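You operate a simulated robot arm through the tools that you are given. There is no shell and no other tool.

You run a simulated two-armed robot. Do the job below in one go: nothing can be reset, and whatever is moved stays where it is left.

JOB
Pick up the middle meter from the third shelf from the bottom of the parts rack with one hand, pass it to the other hand and put it on the left end of the blue table. Set down upright: middle meter.

Only the result counts: the job must be done as asked and must still hold three seconds after the hand-in. Knocking over, shifting, dropping, spilling or breaking anything else fails it.

ROBOT AND FRAMES
Two 6-joint arms with two-finger grippers on one trunk, on a base that moves. Base frame: it is fixed to the floor where the robot stands at the start and does not move with it; the origin is under the middle of the robot, x ahead of it, y to its left, z up. Units: m, degrees, N and s.
The left shoulder is at the start at [0.03, 0.178, 0.963], the right one opposite. With the tool pointing down near the work surface each hand reaches from about 0.1 to 0.84 m from the robot's upright axis, wherever it stands, measured 20 degrees to its own side. Places, roughly: left end of the blue table [1.5, -0.5, 0.9]; middle meter [2.5, 1.5, 1]. Payload 2.54 kg a hand.
The tool frame of a hand sits at the grasp point between the pads (the TCP): z along the fingers, y along the line on which they close. The tips reach 0.03 m beyond it. The gripper opens to 0.116 m; its body begins 0.095 m behind the TCP.
Orientation is that of the tool frame in the base frame, as [roll, pitch, yaw] about the fixed x, y, z axes, in that order (R = Rz(yaw) Ry(pitch) Rx(roll)). With the fingers straight down and closing along the base's y, the tool's x points along the base's -x, its y along +y and its z along -z.

CONTROLS
- The arms move only by the tool apply_moves. It takes "left_increments", "right_increments" or both (then of equal length, played together; a hand with none holds still); each is a list of rows, each a list of 7 numbers: the shift along the tool's x, y, z in units of 300 mm (1.0 is 300 mm), then the turn, a rotation vector about the tool's x, y, z in units of 60 degrees (1.0 is 60 degrees), then the gripper command, from -1 (fully open) to 1 (shut), values between in proportion. In form: [[tx, ty, tz, rx, ry, rz, fingers], ...]. A call has 1 to 20 rows; each row is the pose to reach, as a shift and turn from the pose commanded when the call began, along the tool's axes at that moment. A call with a number of a shift or a turn outside -1 to 1 is refused whole. Rows are played at 5 a second. More than 0.05 m and 8.6 degrees between two rows, or a gripper value outside its range, and nothing of the call is played. A pose out of reach is approached as far as the arm can. The call stops where the force on the tool passes 40 N (or 10 N more than at its start, if that is more) or the arm is blocked; 0.2 s more then pass. Each finger travels about 0.153 m/s and halts on what it meets, pressing with about 29 N; the grip force reading is that of the motor and also rises with nothing between the fingers. The clock runs only during rows and for 0.2 s after the last one: add rows that repeat a pose to give the fingers time. It gives the time, the measured TCP pose, the force on the tool (base axes), the opening and the grip force at its end, in the units of the frame above (readings bear some noise), with the torque about the TCP (base axes, N m) and any sound that the robot's microphone picked up.
- Cameras (640 x 400 px; columns grow to the right, rows downward): "scene" is now at [0.0478, 0.0146, 1.6895]; the picture's right is [0.18, -0.98, 0.00], its down [-0.71, -0.13, -0.69] and it looks along [0.68, 0.13, -0.72] (base axes); focal length 256 px, centre (320, 200). "left" rides on the left gripper at [0.069, 0.015, -0.122] in its tool frame; the picture's right is [-0.21, 0.98, 0.00], its down [-0.83, -0.18, -0.53] and it looks along [-0.52, -0.11, 0.85] (tool axes); focal length 251 px, centre (320, 200). "right" rides on the right gripper at [0.069, -0.015, -0.122] in its tool frame; the picture's right is [0.21, 0.98, 0.00], its down [-0.83, 0.18, -0.53] and it looks along [-0.52, 0.11, 0.85] (tool axes); focal length 251 px, centre (320, 200). There is no depth. A picture from a camera that has moved, and an enlarged one, comes with that camera's place and axes in the base frame and with its lens.
- get_image(camera): a new picture of that camera. The clock stands still meanwhile.
- raise_lower(by): moves the trunk up (or, below 0, down) by that many m; the arms and the scene camera ride with it, the base frame stays. It gives what a move gives, with no picture.
- roll_base(legs): drives the robot by 1 to 6 legs, each [ahead, left, turn to the left] in m, m and degrees, along the robot's own axes; the way and the turn of a leg run together, so that a leg with both is an arc; at most 1.5 m and 180 degrees a leg. The arms and the cameras ride along, it lands a little off, and it stops where it bumps. It gives what a move gives.
- pan_tilt(pan, tilt): turns the head with the scene camera to pan (to the left, within 143 degrees either way) and tilt (down, from -29 to 69), counted from straight ahead of the robot. It gives what a move gives.
- close_up(camera, box): a new picture of the part [left, top, right, bottom] of that camera's present view, enlarged. The clock stands still meanwhile.
- hand_in(): hands the job in; it is judged then, once.

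Nothing tells you exact positions but the pictures and the camera data. Unless the task says otherwise, let go and move clear before handing in.

The tools are called after "Call:" as name(argument=value, ...) on one line, values as JSON. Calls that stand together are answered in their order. apply_moves: Moves the arms, as the interface text tells. Its arguments: {"type":"object","properties":{"left_increments":{"type":"array"},"right_increments":{"type":"array"}},"required":[]} The other tools are called the same way: raise_lower (by) moves the trunk up or down; roll_base (legs) drives the base; pan_tilt (pan, tilt) turns the head that bears the scene camera; get_image (camera) takes a picture; close_up (camera, box) takes an enlarged picture of a part of a camera's view; hand_in () hands the job in.

At the start:

```text
time_s: 0.0
left_tool_pos: [0.4266, 0.2065, 1.1392]
left_tool_rot: [-179.9, -0.1, 180.0]
left_contact_force: [-0.3, -0.3, 0.5]
left_torque: [-0.01, -0.01, 0.01]
left_gripper_width: 0.1161
left_gripper_force: 0.1
right_tool_pos: [0.4301, -0.1851, 1.136]
right_tool_rot: [180.0, 0.0, 180.0]
right_contact_force: [-0.3, -0.3, -0.6]
right_torque: [0.03, 0.0, 0.03]
right_gripper_width: 0.1158
right_gripper_force: 0.1
trunk travel left (down, up): [-0.175, 0.365]
robot x, y, heading: [-0.0017, 0.0018, -0.2]
head pan, tilt (commanded): [10.5, 46.4]
```

scene: 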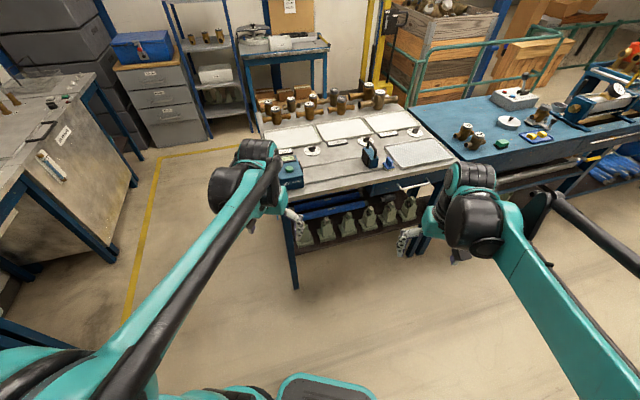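
right: 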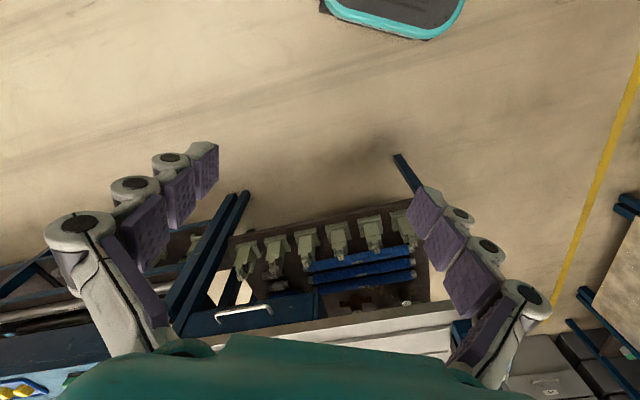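
left: 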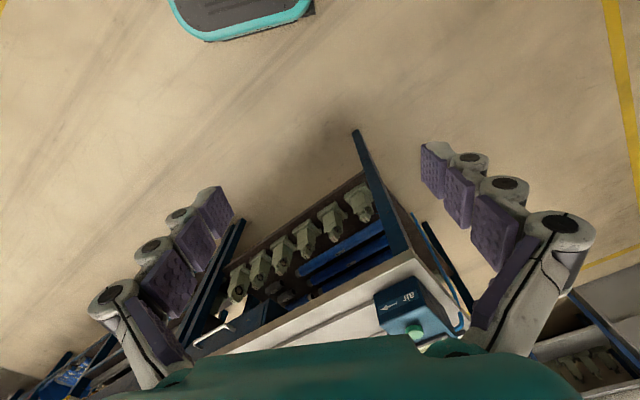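

I see a grey bench ahead, the blue table at right and a rack at the back left with small brass meters on its upper shelf. I'll look closer at the rack and the table first.

Call:
close_up(camera="scene", box=[150, 0, 340, 120])

Call:
close_up(camera="scene", box=[400, 60, 640, 210])

Call:
close_up(camera="scene", box=[230, 70, 470, 220])

Call:
pan_tilt(pan=30, tilt=20)

```text
3.33 times, centred on (245, 60) of scene
camera zoom: at [0.0478, 0.0146, 1.6895], right [0.18, -0.98, 0.0], down [-0.71, -0.13, -0.69], along [0.68, 0.13, -0.72], focal length 854 px, centre (570, 667)
```

zoom: 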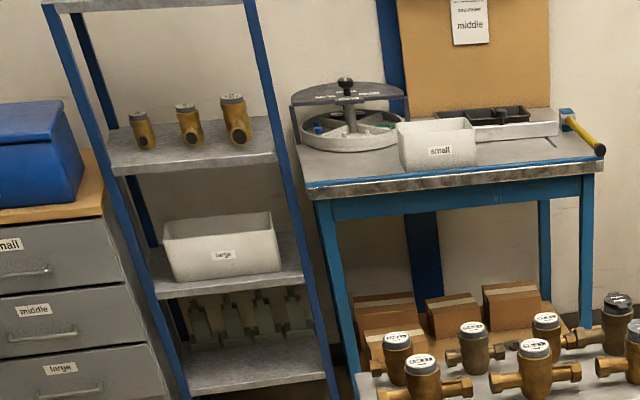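

```text
2.67 times, centred on (520, 135) of scene
camera zoom: at [0.0478, 0.0146, 1.6895], right [0.18, -0.98, 0.0], down [-0.71, -0.13, -0.69], along [0.68, 0.13, -0.72], focal length 683 px, centre (-213, 373)
```

zoom: 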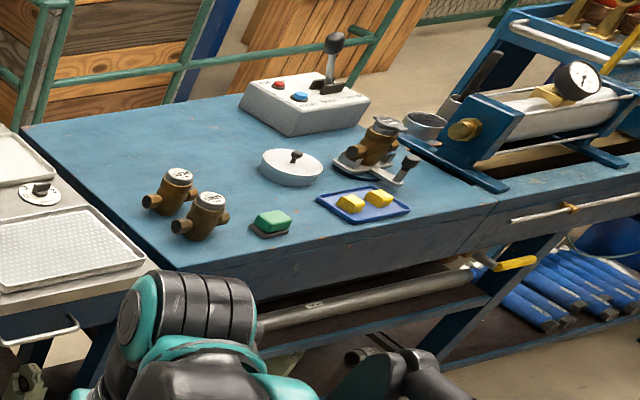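

```text
2.67 times, centred on (350, 145) of scene
camera zoom: at [0.0478, 0.0146, 1.6895], right [0.18, -0.98, 0.0], down [-0.71, -0.13, -0.69], along [0.68, 0.13, -0.72], focal length 683 px, centre (240, 347)
```

zoom: 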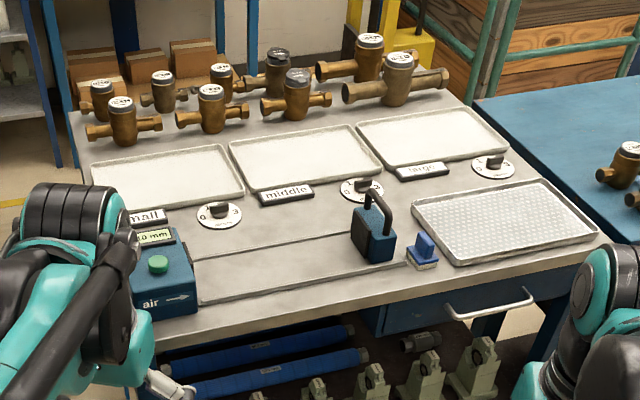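

```text
time_s: 0.9
left_tool_pos: [0.4272, 0.2057, 1.138]
left_tool_rot: [180.0, 0.1, 180.0]
left_contact_force: [0.0, 0.1, 0.0]
left_torque: [0.01, -0.06, -0.02]
left_gripper_width: 0.1162
left_gripper_force: 0.0
right_tool_pos: [0.4295, -0.1849, 1.136]
right_tool_rot: [-180.0, 0.1, 180.0]
right_contact_force: [0.1, 0.2, 0.5]
right_torque: [-0.01, 0.01, 0.01]
right_gripper_width: 0.1158
right_gripper_force: 0.0
trunk travel left (down, up): [-0.175, 0.365]
robot x, y, heading: [-0.0041, -0.0035, 0.0]
head pan, tilt (commanded): [30.0, 20.0]
```

Call:
get_image(camera="scene")

Call:
close_up(camera="scene", box=[220, 120, 400, 260])

```text
taken
camera scene: at [0.0497, 0.0465, 1.7302], right [0.5, -0.87, 0.0], down [-0.3, -0.17, -0.94], along [0.81, 0.47, -0.34], focal length 256 px, centre (320, 200)
```

scene: 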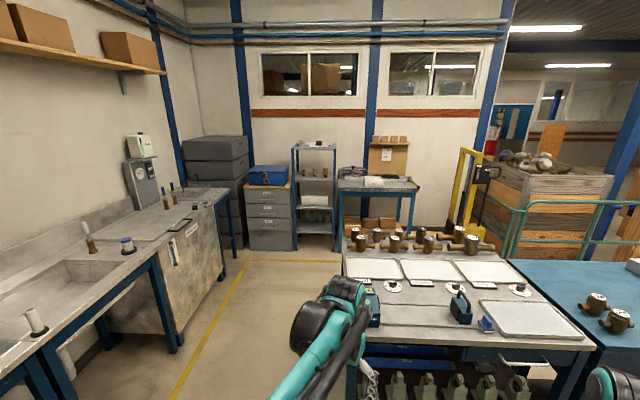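

```text
2.86 times, centred on (310, 190) of scene
camera zoom: at [0.0497, 0.0465, 1.7302], right [0.5, -0.87, 0.0], down [-0.3, -0.17, -0.94], along [0.81, 0.47, -0.34], focal length 732 px, centre (349, 229)
```

zoom: 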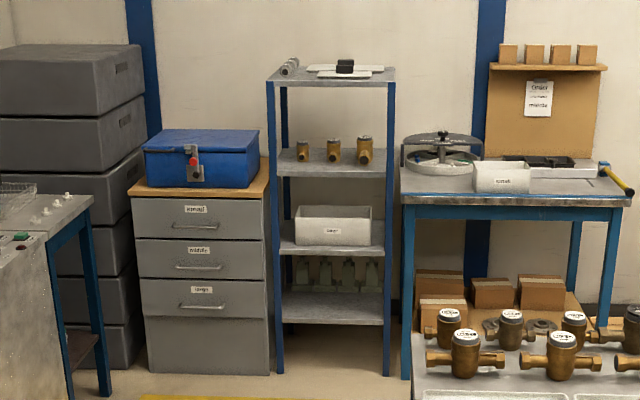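

The rack's third shelf holds three brass meters at about (2.5, 1.5), with a small, middle and large one left to right. The room is turned about 27° left from my frame, so I'll turn, sidestep into the corridor between grey bench and sink bench, and go part of the way.

Call:
roll_base(legs=[[0, 0, 27], [0, 0.5, 0], [0.8, 0, 0]])

Call:
pan_tilt(pan=-10, tilt=25)

Call:
get_image(camera="scene")

```text
time_s: 9.1
left_tool_pos: [0.7698, 1.178, 1.1378]
left_tool_rot: [-179.9, 0.0, -153.0]
left_contact_force: [0.2, 1.0, 0.4]
left_torque: [-0.03, 0.02, 0.01]
left_gripper_width: 0.116
left_gripper_force: 0.1
right_tool_pos: [0.9495, 0.8315, 1.1348]
right_tool_rot: [180.0, 0.0, -153.1]
right_contact_force: [-0.2, -1.4, -0.2]
right_torque: [0.05, -0.02, 0.01]
right_gripper_width: 0.1163
right_gripper_force: 0.1
trunk travel left (down, up): [-0.175, 0.365]
robot x, y, heading: [0.4839, 0.7967, 26.8]
head pan, tilt (commanded): [30.0, 20.0]
```

```text
time_s: 10.1
left_tool_pos: [0.7696, 1.1796, 1.1377]
left_tool_rot: [179.9, 0.1, -153.0]
left_contact_force: [-0.1, 0.1, 0.3]
left_torque: [-0.02, -0.01, 0.0]
left_gripper_width: 0.1161
left_gripper_force: 0.0
right_tool_pos: [0.9504, 0.831, 1.1357]
right_tool_rot: [180.0, 0.0, -153.0]
right_contact_force: [0.1, -0.2, -0.2]
right_torque: [0.0, -0.04, 0.01]
right_gripper_width: 0.116
right_gripper_force: 0.1
trunk travel left (down, up): [-0.175, 0.365]
robot x, y, heading: [0.4866, 0.7989, 27.3]
head pan, tilt (commanded): [-10.0, 25.0]
```

```text
taken
camera scene: at [0.5438, 0.814, 1.7222], right [0.29, -0.96, 0.0], down [-0.4, -0.12, -0.91], along [0.87, 0.27, -0.42], focal length 256 px, centre (320, 200)
```

scene: 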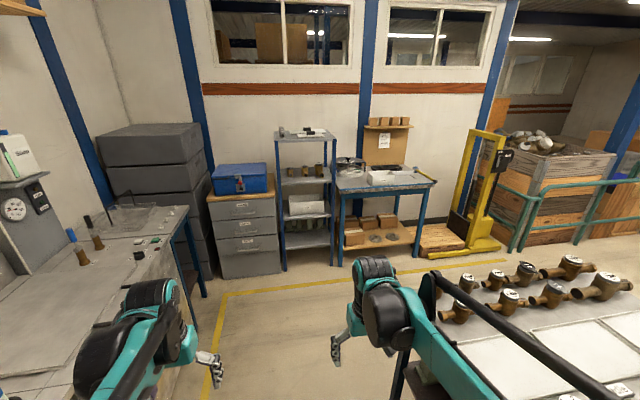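

I'm in the corridor facing the rack, with the grey bench on the right and the sink bench on the left. I'll zoom in on the rack's shelves.

Call:
close_up(camera="scene", box=[265, 120, 345, 275])

Call:
close_up(camera="scene", box=[275, 155, 340, 190])

Call:
close_up(camera="scene", box=[340, 110, 440, 190])

```text
2.58 times, centred on (305, 198) of scene
camera zoom: at [0.5438, 0.814, 1.7222], right [0.29, -0.96, 0.0], down [-0.4, -0.12, -0.91], along [0.87, 0.27, -0.42], focal length 661 px, centre (359, 206)
```

zoom: 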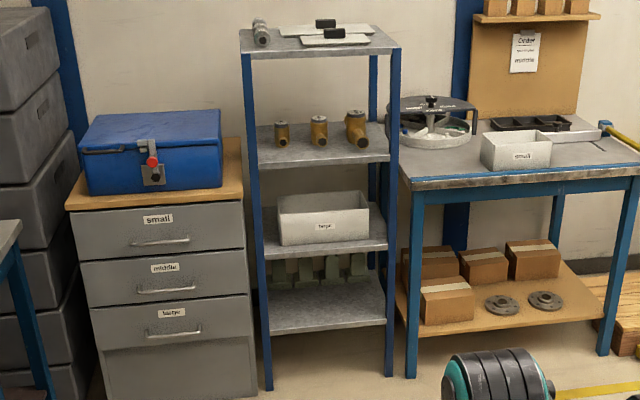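

```text
9.85 times, centred on (308, 172) of scene
camera zoom: at [0.5438, 0.814, 1.7222], right [0.29, -0.96, 0.0], down [-0.4, -0.12, -0.91], along [0.87, 0.27, -0.42], focal length 2522 px, centre (443, 471)
```

zoom: 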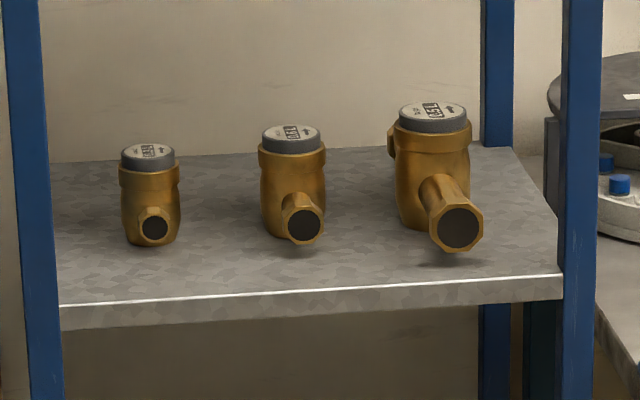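

```text
5.00 times, centred on (390, 150) of scene
camera zoom: at [0.5438, 0.814, 1.7222], right [0.29, -0.96, 0.0], down [-0.4, -0.12, -0.91], along [0.87, 0.27, -0.42], focal length 1281 px, centre (-30, 450)
```

zoom: 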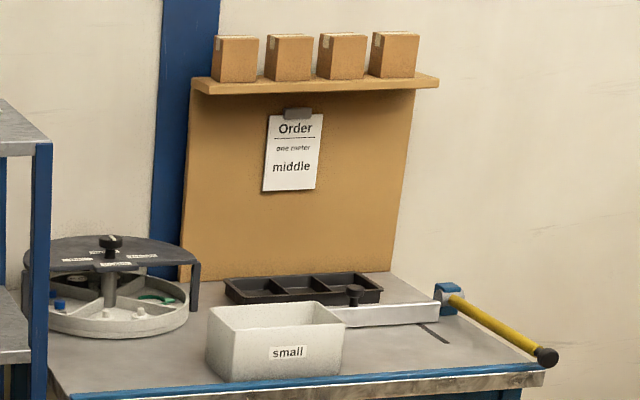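

The order sheet and the sizes agree: the target is the centre one of the three meters, about 0.1 m tall and 0.067 m wide, with its pipe stubs pointing to front and back. I'll drive closer to a staging spot in front of the rack.

Call:
roll_base(legs=[[0.85, 0, 0]])

Call:
pan_tilt(pan=-10, tilt=30)

Call:
get_image(camera="scene")

Call:
get_image(camera="right")

```text
time_s: 14.6
left_tool_pos: [1.5204, 1.5566, 1.1385]
left_tool_rot: [-180.0, 0.0, -153.3]
left_contact_force: [0.5, 0.5, -0.1]
left_torque: [0.03, 0.02, -0.01]
left_gripper_width: 0.1159
left_gripper_force: 0.0
right_tool_pos: [1.6985, 1.2085, 1.1356]
right_tool_rot: [180.0, 0.0, -153.4]
right_contact_force: [0.1, 0.1, 0.5]
right_torque: [0.01, 0.0, 0.04]
right_gripper_width: 0.1162
right_gripper_force: 0.1
trunk travel left (down, up): [-0.175, 0.365]
robot x, y, heading: [1.2298, 1.1767, 26.7]
head pan, tilt (commanded): [-10.0, 25.0]
```

```text
time_s: 15.2
left_tool_pos: [1.5194, 1.5559, 1.1402]
left_tool_rot: [-179.9, 0.0, -153.3]
left_contact_force: [0.0, -0.1, 0.7]
left_torque: [-0.02, 0.03, -0.01]
left_gripper_width: 0.116
left_gripper_force: 0.1
right_tool_pos: [1.6975, 1.2082, 1.1357]
right_tool_rot: [180.0, 0.0, -153.3]
right_contact_force: [0.0, -0.1, 1.3]
right_torque: [-0.01, -0.03, 0.0]
right_gripper_width: 0.1159
right_gripper_force: 0.0
trunk travel left (down, up): [-0.175, 0.365]
robot x, y, heading: [1.2329, 1.1855, 26.6]
head pan, tilt (commanded): [-10.0, 30.0]
```

```text
taken
camera scene: at [1.2902, 1.1921, 1.7142], right [0.29, -0.96, 0.0], down [-0.48, -0.14, -0.87], along [0.83, 0.25, -0.5], focal length 256 px, centre (320, 200)
```

scene: 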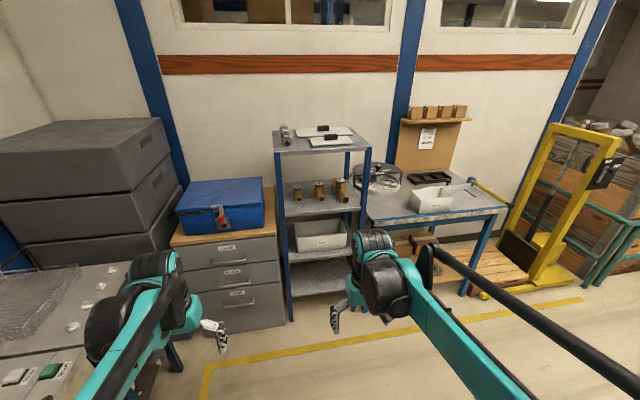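

```text
taken
camera right: at [1.6422, 1.1614, 1.2569], right [-0.63, 0.78, 0.0], down [0.66, 0.53, 0.53], along [0.41, 0.34, -0.85], focal length 251 px, centre (320, 200)
```

right: 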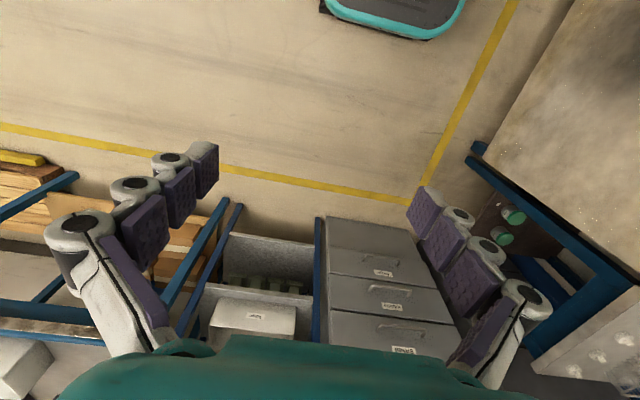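

I'm closer now, with both hands in free air in front of the rack. I'll zoom in on the meters to triangulate them.

Call:
close_up(camera="scene", box=[265, 120, 385, 220])

Call:
close_up(camera="scene", box=[285, 170, 360, 215])

Call:
close_up(camera="scene", box=[60, 220, 460, 400])

```text
4.00 times, centred on (325, 170) of scene
camera zoom: at [1.2902, 1.1921, 1.7142], right [0.29, -0.96, 0.0], down [-0.48, -0.14, -0.87], along [0.83, 0.25, -0.5], focal length 1025 px, centre (300, 320)
```

zoom: 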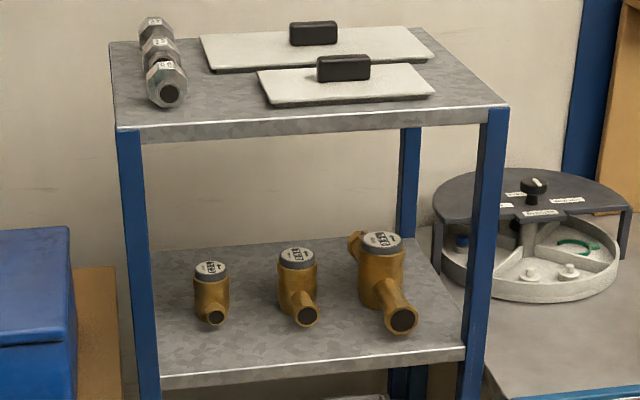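

```text
8.53 times, centred on (322, 192) of scene
camera zoom: at [1.2902, 1.1921, 1.7142], right [0.29, -0.96, 0.0], down [-0.48, -0.14, -0.87], along [0.83, 0.25, -0.5], focal length 2186 px, centre (299, 264)
```

zoom: 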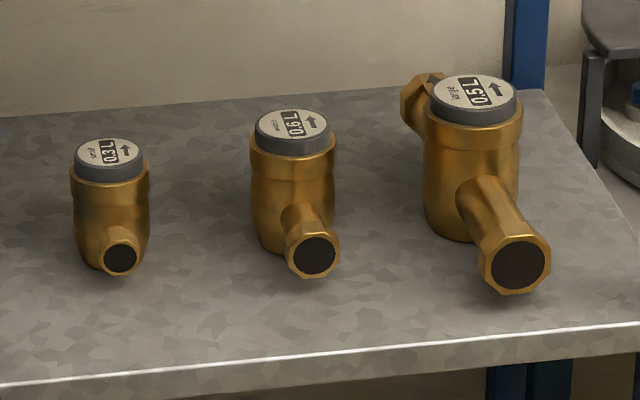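

```text
1.60 times, centred on (260, 310) of scene
camera zoom: at [1.2902, 1.1921, 1.7142], right [0.29, -0.96, 0.0], down [-0.48, -0.14, -0.87], along [0.83, 0.25, -0.5], focal length 410 px, centre (416, 24)
```

zoom: 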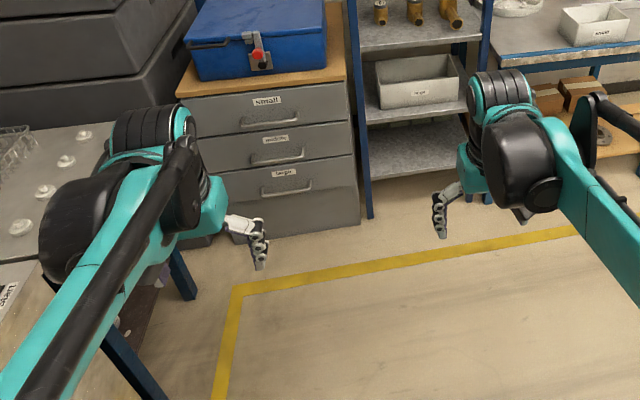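

The middle meter sits about 0.15 m behind the shelf's front edge, around (2.65, 1.61), with its lid top near z 1.01. I'd like the right hand to enter at a shallow angle with its camera on top, so I'll test rolling the right wrist here in free space.

Call:
close_up(camera="right", box=[20, 120, 240, 340])

Call:
apply_moves(right_increments=[[0, 0, 0, 0, 0, 0.14, -1], [0, 0, 0, 0, 0, 0.28, -1], [0, 0, 0, 0, 0, 0.42, -1], [0, 0, 0, 0, 0, 0.56, -1], [0, 0, 0, 0, 0, 0.7, -1], [0, 0, 0, 0, 0, 0.84, -1], [0, 0, 0, 0, 0, 0.98, -1], [0, 0, 0, 0, 0, 1, -1]])

```text
1.82 times, centred on (130, 230) of right
camera zoom: at [1.6422, 1.1614, 1.2569], right [-0.63, 0.78, 0.0], down [0.66, 0.53, 0.53], along [0.41, 0.34, -0.85], focal length 457 px, centre (666, 146)
```

zoom: 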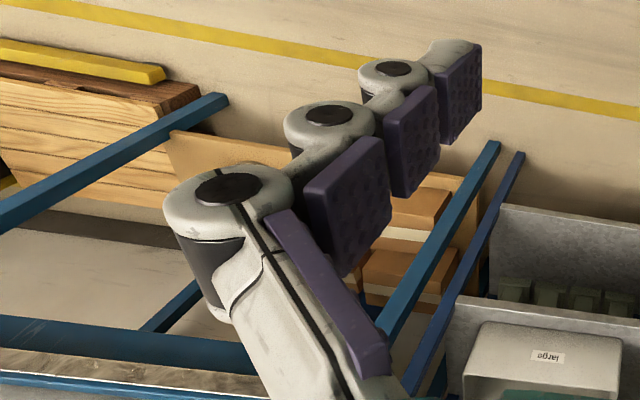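

```text
time_s: 17.0
left_tool_pos: [1.5181, 1.5559, 1.1388]
left_tool_rot: [-180.0, 0.0, -153.3]
left_contact_force: [0.1, 0.4, 0.1]
left_torque: [0.0, -0.02, 0.03]
left_gripper_width: 0.1161
left_gripper_force: 0.1
right_tool_pos: [1.6963, 1.209, 1.1362]
right_tool_rot: [-179.9, 0.0, 146.6]
right_contact_force: [-0.3, -0.5, 0.0]
right_torque: [-0.03, 0.01, 0.0]
right_gripper_width: 0.116
right_gripper_force: 0.1
trunk travel left (down, up): [-0.175, 0.365]
robot x, y, heading: [1.2305, 1.1753, 26.6]
head pan, tilt (commanded): [-10.0, 30.0]
```

The roll works so far. I'll continue in the same direction.

Call:
apply_moves(right_increments=[[0, 0, 0, 0, 0, 0.14, -1], [0, 0, 0, 0, 0, 0.28, -1], [0, 0, 0, 0, 0, 0.42, -1], [0, 0, 0, 0, 0, 0.56, -1], [0, 0, 0, 0, 0, 0.7, -1], [0, 0, 0, 0, 0, 0.84, -1], [0, 0, 0, 0, 0, 0.98, -1], [0, 0, 0, 0, 0, 1, -1]])

Call:
apply_moves(right_increments=[[0, 0, 0, 0, 0, 0.14, -1], [0, 0, 0, 0, 0, 0.28, -1], [0, 0, 0, 0, 0, 0.42, -1], [0, 0, 0, 0, 0, 0.56, -1], [0, 0, 0, 0, 0, 0.7, -1], [0, 0, 0, 0, 0, 0.84, -1], [0, 0, 0, 0, 0, 0.98, -1], [0, 0, 0, 0, 0, 1, -1]])

```text
time_s: 18.8
left_tool_pos: [1.5193, 1.5566, 1.1384]
left_tool_rot: [180.0, 0.0, -153.3]
left_contact_force: [-0.2, -0.6, 0.2]
left_torque: [-0.01, 0.02, 0.01]
left_gripper_width: 0.1158
left_gripper_force: 0.1
right_tool_pos: [1.6982, 1.2074, 1.1362]
right_tool_rot: [179.9, 0.0, 86.6]
right_contact_force: [0.0, 0.9, -0.1]
right_torque: [0.0, 0.01, 0.03]
right_gripper_width: 0.1162
right_gripper_force: 0.1
trunk travel left (down, up): [-0.175, 0.365]
robot x, y, heading: [1.2331, 1.1848, 26.7]
head pan, tilt (commanded): [-10.0, 30.0]
```

```text
time_s: 20.6
left_tool_pos: [1.5192, 1.5571, 1.1398]
left_tool_rot: [179.9, 0.0, -153.2]
left_contact_force: [0.5, -1.0, -0.4]
left_torque: [-0.05, -0.05, 0.01]
left_gripper_width: 0.1161
left_gripper_force: 0.1
right_tool_pos: [1.7099, 1.1723, 1.1366]
right_tool_rot: [-179.5, -0.3, 27.5]
right_contact_force: [-0.9, -0.5, 0.0]
right_torque: [-0.04, -0.04, 0.03]
right_gripper_width: 0.1161
right_gripper_force: 0.0
right hand out of reach, approached as far as the arm can: row 7, 8
trunk travel left (down, up): [-0.175, 0.365]
robot x, y, heading: [1.2295, 1.179, 26.6]
head pan, tilt (commanded): [-10.0, 30.0]
```

The wrist rolls nearly 180° (it meets its limit at the end). Now I'll pitch the right tool forward to about 30° below horizontal and see how well it follows.

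Call:
apply_moves(right_increments=[[0, 0, 0, 0, 0.14, 0, -1], [0, 0, 0, 0, 0.28, 0, -1], [0, 0, 0, 0, 0.42, 0, -1], [0, 0, 0, 0, 0.56, 0, -1], [0, 0, 0, 0, 0.7, 0, -1], [0, 0, 0, 0, 0.84, 0, -1], [0, 0, 0, 0, 0.98, 0, -1], [0, 0, 0, 0, 1, 0, -1]])

Call:
get_image(camera="scene")

Call:
get_image(camera="right")

```text
time_s: 22.4
left_tool_pos: [1.5207, 1.5564, 1.1395]
left_tool_rot: [-179.9, 0.1, -153.3]
left_contact_force: [-0.2, -0.1, -0.4]
left_torque: [0.03, 0.0, -0.01]
left_gripper_width: 0.1161
left_gripper_force: 0.2
right_tool_pos: [1.7114, 1.1717, 1.1361]
right_tool_rot: [179.8, -60.1, 26.9]
right_contact_force: [0.7, -0.2, -0.1]
right_torque: [0.0, 0.01, 0.01]
right_gripper_width: 0.1161
right_gripper_force: 0.1
trunk travel left (down, up): [-0.175, 0.365]
robot x, y, heading: [1.2297, 1.1794, 26.7]
head pan, tilt (commanded): [-10.0, 30.0]
```

```text
taken
camera scene: at [1.2904, 1.1923, 1.7142], right [0.29, -0.96, 0.0], down [-0.48, -0.14, -0.87], along [0.83, 0.25, -0.5], focal length 256 px, centre (320, 200)
```

scene: 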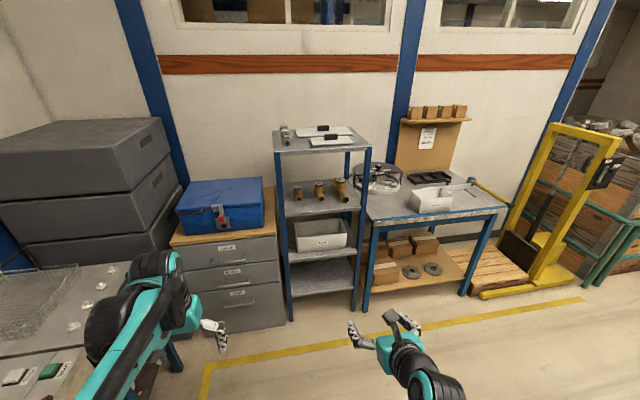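

```text
taken
camera right: at [1.6403, 1.1523, 1.2554], right [0.53, -0.82, 0.19], down [-0.7, -0.56, -0.45], along [0.47, 0.11, -0.87], focal length 251 px, centre (320, 200)
```

right: 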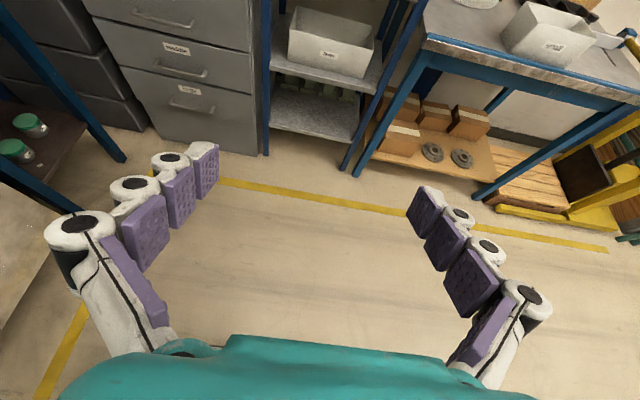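

The right hand now points forward at 30° below horizontal with the camera on top. I'll drive 0.68 m ahead so that the rack is within easy reach, then look with the hand camera.

Call:
roll_base(legs=[[0.68, 0, 0]])

Call:
get_image(camera="right")

Call:
get_image(camera="scene")

```text
time_s: 26.2
left_tool_pos: [2.1131, 1.8678, 1.1388]
left_tool_rot: [180.0, 0.0, -152.4]
left_contact_force: [0.0, -0.5, -0.4]
left_torque: [-0.02, 0.0, -0.02]
left_gripper_width: 0.1159
left_gripper_force: 0.1
right_tool_pos: [2.3096, 1.4874, 1.1354]
right_tool_rot: [180.0, -60.0, 27.7]
right_contact_force: [0.5, 0.7, 0.3]
right_torque: [0.01, 0.0, -0.02]
right_gripper_width: 0.116
right_gripper_force: 0.2
trunk travel left (down, up): [-0.175, 0.365]
robot x, y, heading: [1.8289, 1.4864, 27.5]
head pan, tilt (commanded): [-10.0, 30.0]
```

```text
taken
camera right: at [2.2397, 1.4663, 1.2552], right [0.55, -0.82, 0.19], down [-0.69, -0.57, -0.45], along [0.47, 0.12, -0.87], focal length 251 px, centre (320, 200)
```

right: 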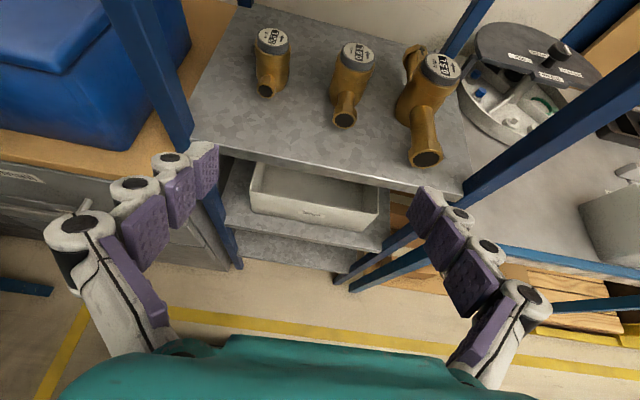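

```text
taken
camera scene: at [1.8892, 1.5007, 1.7142], right [0.3, -0.95, 0.0], down [-0.48, -0.15, -0.87], along [0.83, 0.26, -0.5], focal length 256 px, centre (320, 200)
```

scene: 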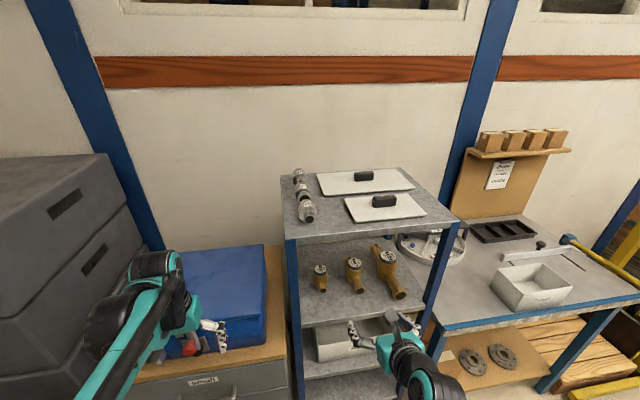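

The hand camera sees all three meters on the shelf. I'll take enlarged views from both cameras to fix the middle meter's position.

Call:
close_up(camera="right", box=[190, 0, 480, 200])

Call:
close_up(camera="scene", box=[270, 160, 470, 340])

Call:
close_up(camera="scene", box=[295, 235, 415, 310])

```text
2.00 times, centred on (335, 100) of right
camera zoom: at [2.2397, 1.4663, 1.2552], right [0.55, -0.82, 0.19], down [-0.69, -0.57, -0.45], along [0.47, 0.12, -0.87], focal length 503 px, centre (290, 400)
```

zoom: 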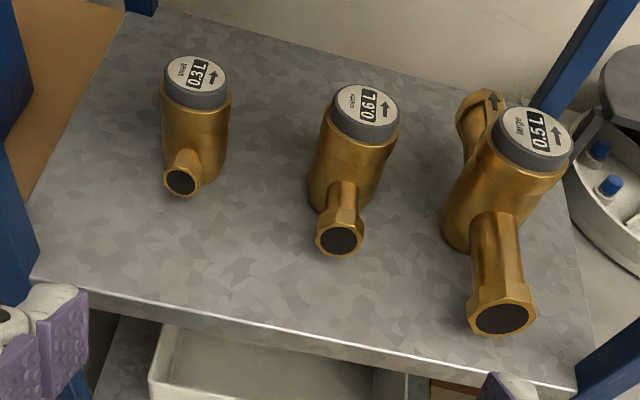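

```text
2.22 times, centred on (370, 250) of scene
camera zoom: at [1.8892, 1.5007, 1.7142], right [0.3, -0.95, 0.0], down [-0.48, -0.15, -0.87], along [0.83, 0.26, -0.5], focal length 569 px, centre (209, 89)
```

zoom: 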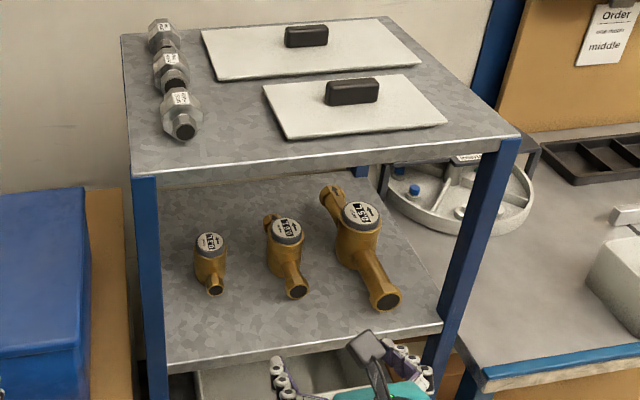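

```text
5.33 times, centred on (355, 272) of scene
camera zoom: at [1.8892, 1.5007, 1.7142], right [0.3, -0.95, 0.0], down [-0.48, -0.15, -0.87], along [0.83, 0.26, -0.5], focal length 1366 px, centre (133, -187)
```

zoom: 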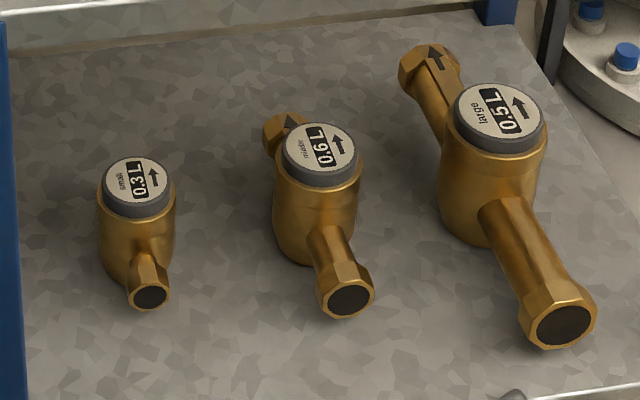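

The middle meter's axis comes out about 0.307 m ahead of and 0.044 m right of the right TCP. Its lid top is at z≈1.036, the pipe ends reach ±0.083 m along my heading, and the shelf is at about 0.941. I'll bring the right hand down in front of the shelf, flatten it to 15° and part-close the fingers so they clear the neighbours.

Call:
apply_moves(right_increments=[[-0.05, 0.023, 0.08, 0, 0.04, 0, -0.46], [-0.1, 0.046, 0.16, 0, 0.08, 0, -0.46], [-0.15, 0.069, 0.24, 0, 0.125, 0, -0.46], [-0.2, 0.092, 0.32, 0, 0.165, 0, -0.46], [-0.25, 0.115, 0.4, 0, 0.21, 0, -0.46], [-0.3, 0.137, 0.481, 0, 0.25, 0, -0.46], [-0.3, 0.137, 0.481, 0, 0.25, 0, -0.46]])

Call:
get_image(camera="right")

Call:
get_image(camera="scene")

```text
time_s: 27.8
left_tool_pos: [2.1115, 1.8678, 1.1384]
left_tool_rot: [-180.0, 0.0, -152.4]
left_contact_force: [0.9, -0.3, -0.5]
left_torque: [-0.05, 0.0, 0.01]
left_gripper_width: 0.1161
left_gripper_force: 0.1
right_tool_pos: [2.428, 1.49, 1.0825]
right_tool_rot: [179.9, -74.9, 27.7]
right_contact_force: [0.2, 0.7, -0.6]
right_torque: [0.01, 0.03, 0.02]
right_gripper_width: 0.0845
right_gripper_force: 0.1
right hand out of reach, approached as far as the arm can: row 3, 4, 5, 6, 7
trunk travel left (down, up): [-0.175, 0.365]
robot x, y, heading: [1.8305, 1.4855, 27.8]
head pan, tilt (commanded): [-10.0, 30.0]
```

```text
taken
camera right: at [2.3322, 1.456, 1.1797], right [0.5, -0.84, 0.21], down [-0.56, -0.5, -0.66], along [0.66, 0.21, -0.72], focal length 251 px, centre (320, 200)
```

right: 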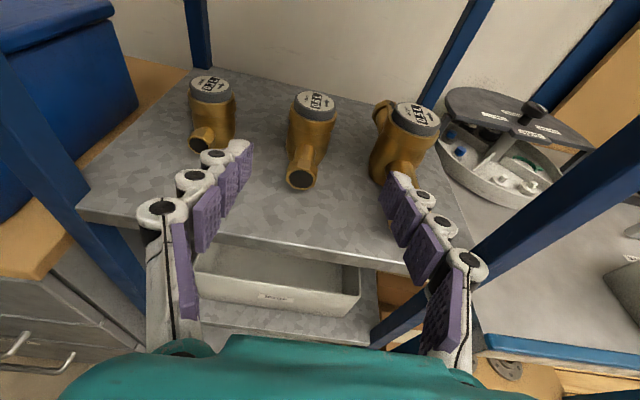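

```text
taken
camera scene: at [1.8878, 1.5003, 1.7142], right [0.3, -0.95, 0.0], down [-0.48, -0.15, -0.87], along [0.83, 0.26, -0.5], focal length 256 px, centre (320, 200)
```

scene: 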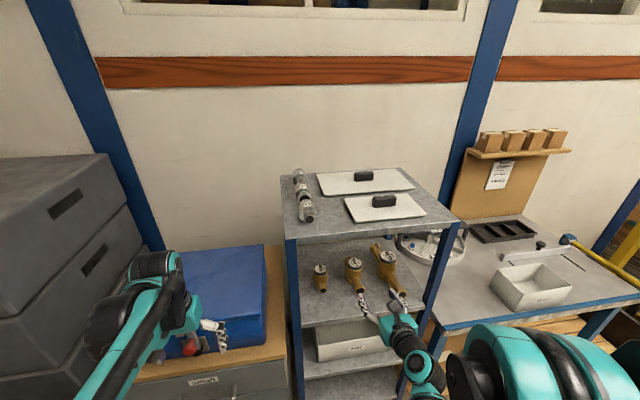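

The arm can't fold low enough this close in, but lowering the trunk by 0.10 m will bring the hand to the right height just in front of the shelf. The fingertips are still outside or above the shelf edge, so this is clear.

Call:
raise_lower(by=-0.09)

Call:
get_image(camera="right")

Call:
close_up(camera="right", box=[120, 40, 480, 265])

Call:
get_image(camera="scene")

Call:
close_up(camera="scene", box=[280, 210, 460, 330])

```text
time_s: 29.0
left_tool_pos: [2.1122, 1.8678, 1.0491]
left_tool_rot: [180.0, 0.0, -152.4]
left_contact_force: [0.2, 0.4, 0.2]
left_torque: [0.02, -0.01, -0.02]
left_gripper_width: 0.116
left_gripper_force: 0.0
right_tool_pos: [2.4281, 1.4901, 0.9928]
right_tool_rot: [180.0, -74.9, 27.6]
right_contact_force: [0.7, 0.9, 0.6]
right_torque: [0.01, 0.01, 0.0]
right_gripper_width: 0.0846
right_gripper_force: 0.1
trunk travel left (down, up): [-0.085, 0.455]
robot x, y, heading: [1.8314, 1.4888, 27.7]
head pan, tilt (commanded): [-10.0, 30.0]
```

```text
taken
camera right: at [2.3325, 1.4562, 1.0896], right [0.5, -0.84, 0.21], down [-0.56, -0.5, -0.66], along [0.66, 0.21, -0.72], focal length 251 px, centre (320, 200)
```

right: 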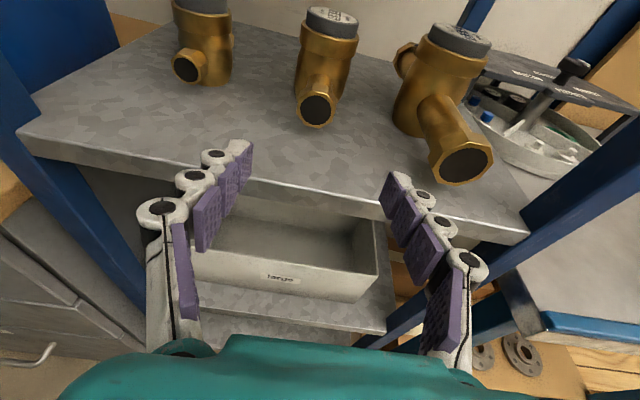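

```text
1.78 times, centred on (300, 152) of right
camera zoom: at [2.3325, 1.4562, 1.0896], right [0.5, -0.84, 0.21], down [-0.56, -0.5, -0.66], along [0.66, 0.21, -0.72], focal length 447 px, centre (356, 284)
```

zoom: 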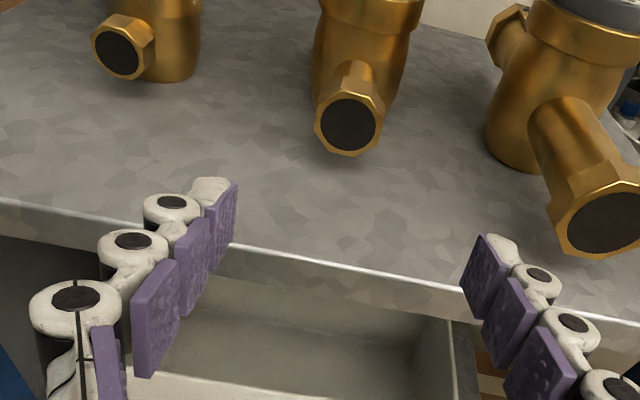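

```text
taken
camera scene: at [1.8884, 1.5003, 1.6243], right [0.3, -0.95, 0.0], down [-0.48, -0.15, -0.87], along [0.83, 0.26, -0.5], focal length 256 px, centre (320, 200)
```

scene: 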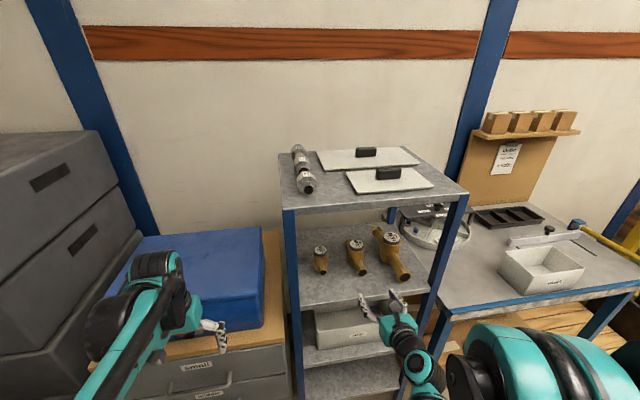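

```text
3.33 times, centred on (370, 270) of scene
camera zoom: at [1.8884, 1.5003, 1.6243], right [0.3, -0.95, 0.0], down [-0.48, -0.15, -0.87], along [0.83, 0.26, -0.5], focal length 854 px, centre (153, -33)
```

zoom: 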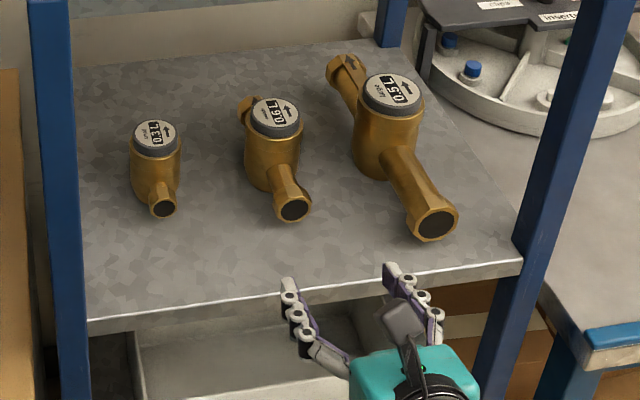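

The view agrees well: the meter axis is about 0.20 m ahead and 8 mm left of the TCP. I'll shift left 9 mm and down 14 mm, then slide 0.10 m forward with the fingers either side of the pipe end, and check.

Call:
apply_moves(right_increments=[[-0.022, -0.015, 0.006, 0, 0, 0, -0.46], [-0.045, -0.03, 0.012, 0, 0, 0, -0.46], [-0.031, -0.03, 0.066, 0, 0, 0, -0.46], [-0.016, -0.03, 0.119, 0, 0, 0, -0.46], [-0.002, -0.03, 0.173, 0, 0, 0, -0.46], [0.013, -0.03, 0.227, 0, 0, 0, -0.46], [0.027, -0.03, 0.28, 0, 0, 0, -0.46], [0.042, -0.03, 0.334, 0, 0, 0, -0.46]])

Call:
get_image(camera="right")

Call:
close_up(camera="scene", box=[280, 210, 460, 330])

```text
time_s: 30.8
left_tool_pos: [2.1124, 1.8657, 1.0496]
left_tool_rot: [-180.0, 0.0, -152.4]
left_contact_force: [0.7, 0.1, 0.3]
left_torque: [0.02, 0.0, -0.02]
left_gripper_width: 0.1162
left_gripper_force: 0.1
right_tool_pos: [2.5126, 1.5473, 0.9791]
right_tool_rot: [179.9, -74.8, 27.6]
right_contact_force: [-0.3, 0.0, 0.9]
right_torque: [-0.01, 0.03, 0.01]
right_gripper_width: 0.0848
right_gripper_force: 0.1
right hand out of reach, approached as far as the arm can: row 1, 2, 3
trunk travel left (down, up): [-0.085, 0.455]
robot x, y, heading: [1.8289, 1.4875, 27.8]
head pan, tilt (commanded): [-10.0, 30.0]
```

```text
taken
camera right: at [2.417, 1.5116, 1.0761], right [0.5, -0.84, 0.21], down [-0.56, -0.5, -0.66], along [0.66, 0.21, -0.72], focal length 251 px, centre (320, 200)
```

right: 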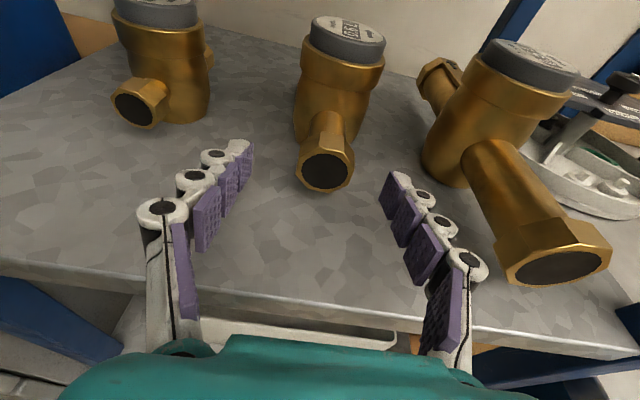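

```text
3.33 times, centred on (370, 270) of scene
camera zoom: at [1.8889, 1.5005, 1.6242], right [0.3, -0.95, 0.0], down [-0.48, -0.15, -0.87], along [0.83, 0.26, -0.5], focal length 854 px, centre (153, -33)
```

zoom: 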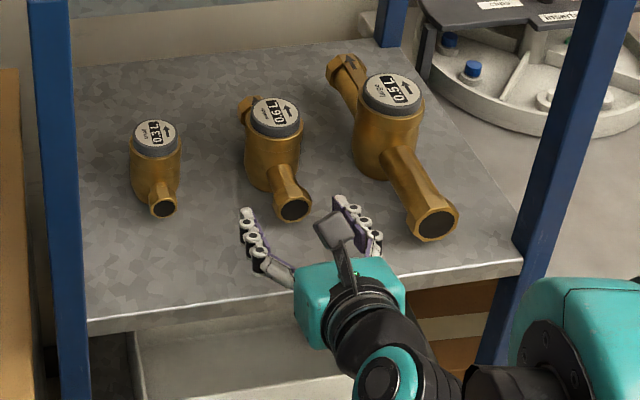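

The fingers straddle the pipe end, centred to within 2 mm, and there's room beside the large meter. I'll advance the last 0.09 m.

Call:
apply_moves(right_increments=[[0.0125, 0.002, 0.048, 0, 0, 0, -0.46], [0.025, 0.003, 0.097, 0, 0, 0, -0.46], [0.0375, 0.004, 0.145, 0, 0, 0, -0.46], [0.05, 0.005, 0.193, 0, 0, 0, -0.46], [0.0625, 0.005, 0.242, 0, 0, 0, -0.46], [0.075, 0.005, 0.29, 0, 0, 0, -0.46], [0.075, 0.005, 0.29, 0, 0, 0, -0.46]])

Call:
get_image(camera="right")

Call:
close_up(camera="scene", box=[280, 210, 460, 330])

```text
time_s: 32.4
left_tool_pos: [2.1123, 1.8684, 1.0503]
left_tool_rot: [180.0, 0.0, -152.5]
left_contact_force: [0.1, 0.3, 0.3]
left_torque: [-0.02, -0.03, -0.01]
left_gripper_width: 0.116
left_gripper_force: 0.1
right_tool_pos: [2.5932, 1.5869, 0.976]
right_tool_rot: [-180.0, -74.7, 27.8]
right_contact_force: [0.2, 0.5, -0.5]
right_torque: [-0.01, 0.01, -0.02]
right_gripper_width: 0.0847
right_gripper_force: 0.0
trunk travel left (down, up): [-0.085, 0.455]
robot x, y, heading: [1.8345, 1.4884, 27.6]
head pan, tilt (commanded): [-10.0, 30.0]
```

```text
taken
camera right: at [2.4974, 1.5511, 1.0747], right [0.5, -0.84, 0.21], down [-0.56, -0.5, -0.66], along [0.66, 0.21, -0.72], focal length 251 px, centre (320, 200)
```

right: 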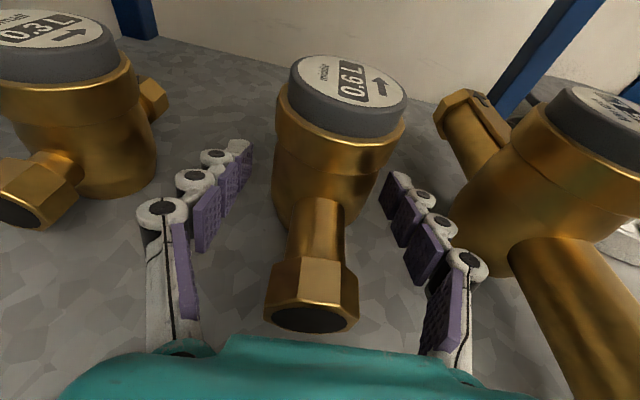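

```text
3.33 times, centred on (370, 270) of scene
camera zoom: at [1.8884, 1.5003, 1.6242], right [0.3, -0.95, 0.0], down [-0.48, -0.15, -0.87], along [0.83, 0.26, -0.5], focal length 854 px, centre (153, -33)
```

zoom: 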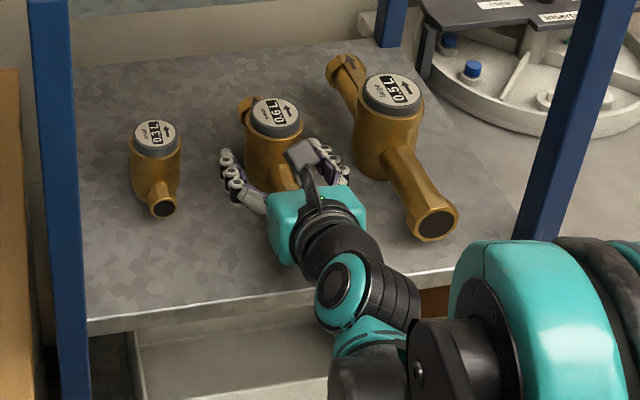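

The fingers are either side of the body with the lid reading "middle 0.6 L" centred between them. I'll advance 6 mm more and close the right gripper.

Call:
apply_moves(right_increments=[[0.005, 0.0, 0.019, 0, 0, 0, -0.46], [0.005, 0, 0.019, 0, 0, 0, -0.2], [0.005, 0, 0.019, 0, 0, 0, 0.2], [0.005, 0, 0.019, 0, 0, 0, 1], [0.005, 0, 0.019, 0, 0, 0, 1], [0.005, 0, 0.019, 0, 0, 0, 1]])

Call:
get_image(camera="right")

```text
time_s: 33.8
left_tool_pos: [2.1124, 1.8678, 1.0481]
left_tool_rot: [-179.9, 0.0, -152.4]
left_contact_force: [1.1, -0.3, -0.6]
left_torque: [-0.01, 0.0, 0.0]
left_gripper_width: 0.1159
left_gripper_force: 0.1
right_tool_pos: [2.5983, 1.5876, 0.9786]
right_tool_rot: [179.9, -74.9, 27.6]
right_contact_force: [3.3, 0.4, 3.0]
right_torque: [0.19, -0.17, -0.05]
right_gripper_width: 0.0574
right_gripper_force: 29.4
trunk travel left (down, up): [-0.085, 0.455]
robot x, y, heading: [1.8255, 1.4877, 27.5]
head pan, tilt (commanded): [-10.0, 30.0]
```

```text
taken
camera right: at [2.503, 1.5536, 1.0751], right [0.5, -0.84, 0.21], down [-0.56, -0.5, -0.66], along [0.66, 0.21, -0.72], focal length 251 px, centre (320, 200)
```

right: 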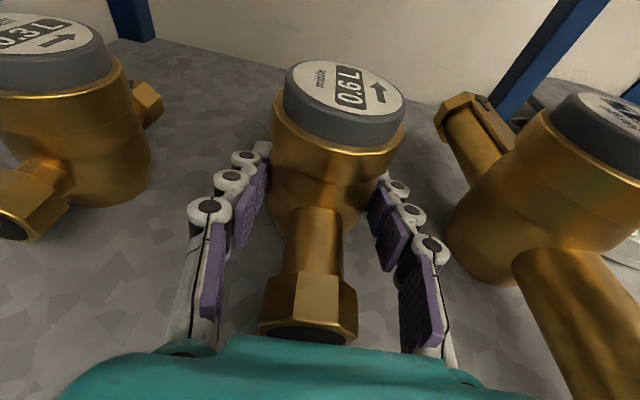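

The meter is gripped at 0.057 m with 29 N. I'll lift it straight up 0.04 m, keeping everything level.

Call:
apply_moves(right_increments=[[0.016, 0, -0.004, 0, 0, 0, 1], [0.032, 0, -0.009, 0, 0, 0, 1], [0.064, 0, -0.017, 0, 0, 0, 1], [0.097, 0, -0.026, 0, 0, 0, 1], [0.129, 0, -0.035, 0, 0, 0, 1], [0.129, 0, -0.035, 0, 0, 0, 1]])

Call:
get_image(camera="right")

Call:
get_image(camera="scene")

```text
time_s: 35.2
left_tool_pos: [2.1125, 1.8682, 1.0489]
left_tool_rot: [179.9, 0.1, -152.4]
left_contact_force: [-0.3, 0.0, 0.1]
left_torque: [0.0, 0.03, -0.03]
left_gripper_width: 0.1157
left_gripper_force: 0.0
right_tool_pos: [2.5989, 1.5899, 1.0168]
right_tool_rot: [-179.9, -75.0, 27.6]
right_contact_force: [0.2, 0.3, -7.4]
right_torque: [-0.03, 0.06, -0.02]
right_gripper_width: 0.0579
right_gripper_force: 28.9
trunk travel left (down, up): [-0.085, 0.455]
robot x, y, heading: [1.8296, 1.4847, 27.3]
head pan, tilt (commanded): [-10.0, 30.0]
```

```text
taken
camera right: at [2.5035, 1.555, 1.1136], right [0.5, -0.84, 0.21], down [-0.56, -0.5, -0.66], along [0.65, 0.21, -0.72], focal length 251 px, centre (320, 200)
```

right: 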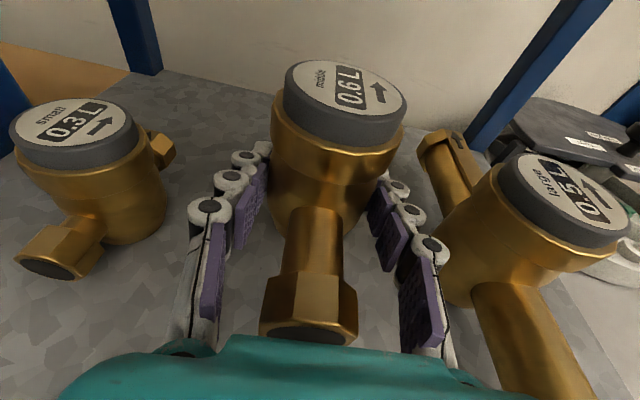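

```text
taken
camera scene: at [1.8898, 1.5005, 1.6241], right [0.3, -0.95, 0.0], down [-0.48, -0.15, -0.87], along [0.82, 0.26, -0.5], focal length 256 px, centre (320, 200)
```

scene: 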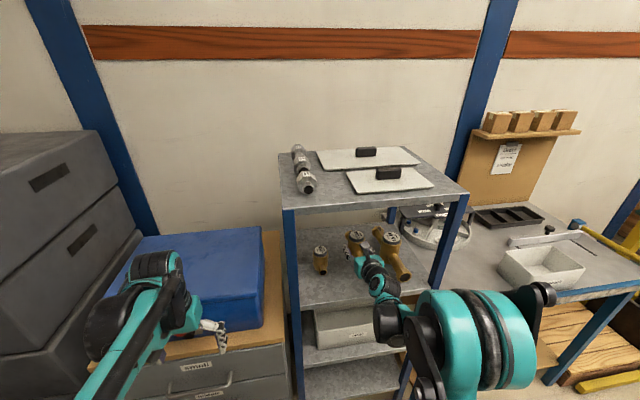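

The meter is held firmly (about 0.75 kg) and the neighbours are untouched. I'll back the base straight out 0.45 m so the hand leaves the rack.

Call:
roll_base(legs=[[-0.45, 0, 0]])

Call:
get_image(camera="right")

Call:
get_image(camera="scene")

```text
time_s: 38.0
left_tool_pos: [1.7072, 1.6576, 1.0478]
left_tool_rot: [-180.0, 0.0, -152.1]
left_contact_force: [0.9, -0.5, -0.3]
left_torque: [0.01, 0.0, 0.05]
left_gripper_width: 0.1159
left_gripper_force: 0.0
right_tool_pos: [2.1957, 1.3814, 1.0154]
right_tool_rot: [-180.0, -74.8, 27.9]
right_contact_force: [0.1, -0.5, -6.2]
right_torque: [-0.01, 0.05, -0.02]
right_gripper_width: 0.0577
right_gripper_force: 28.7
trunk travel left (down, up): [-0.085, 0.455]
robot x, y, heading: [1.4253, 1.2766, 28.0]
head pan, tilt (commanded): [-10.0, 30.0]
```

```text
taken
camera right: at [2.1001, 1.3461, 1.114], right [0.51, -0.84, 0.21], down [-0.56, -0.5, -0.66], along [0.65, 0.22, -0.72], focal length 251 px, centre (320, 200)
```

right: 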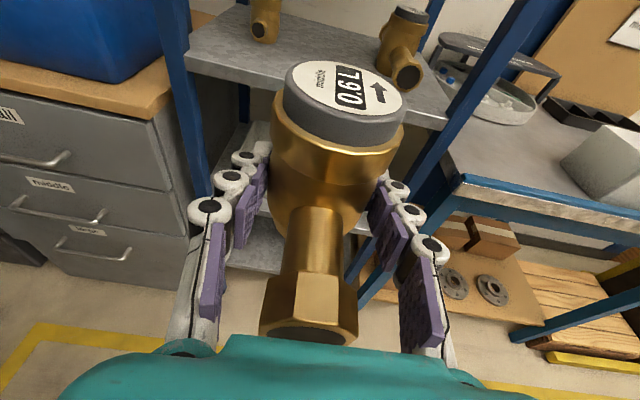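

```text
taken
camera scene: at [1.4861, 1.2883, 1.6242], right [0.31, -0.95, 0.0], down [-0.48, -0.15, -0.87], along [0.82, 0.27, -0.5], focal length 256 px, centre (320, 200)
```

scene: 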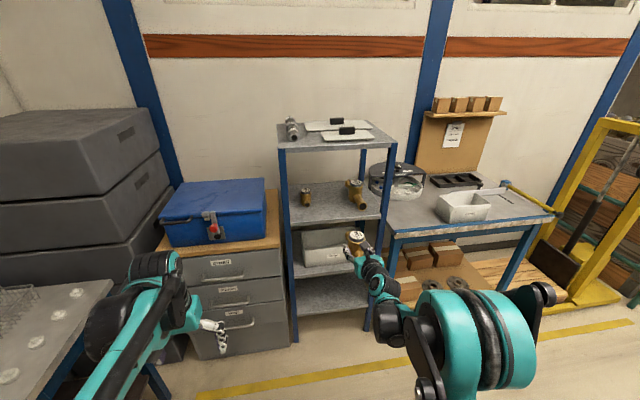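

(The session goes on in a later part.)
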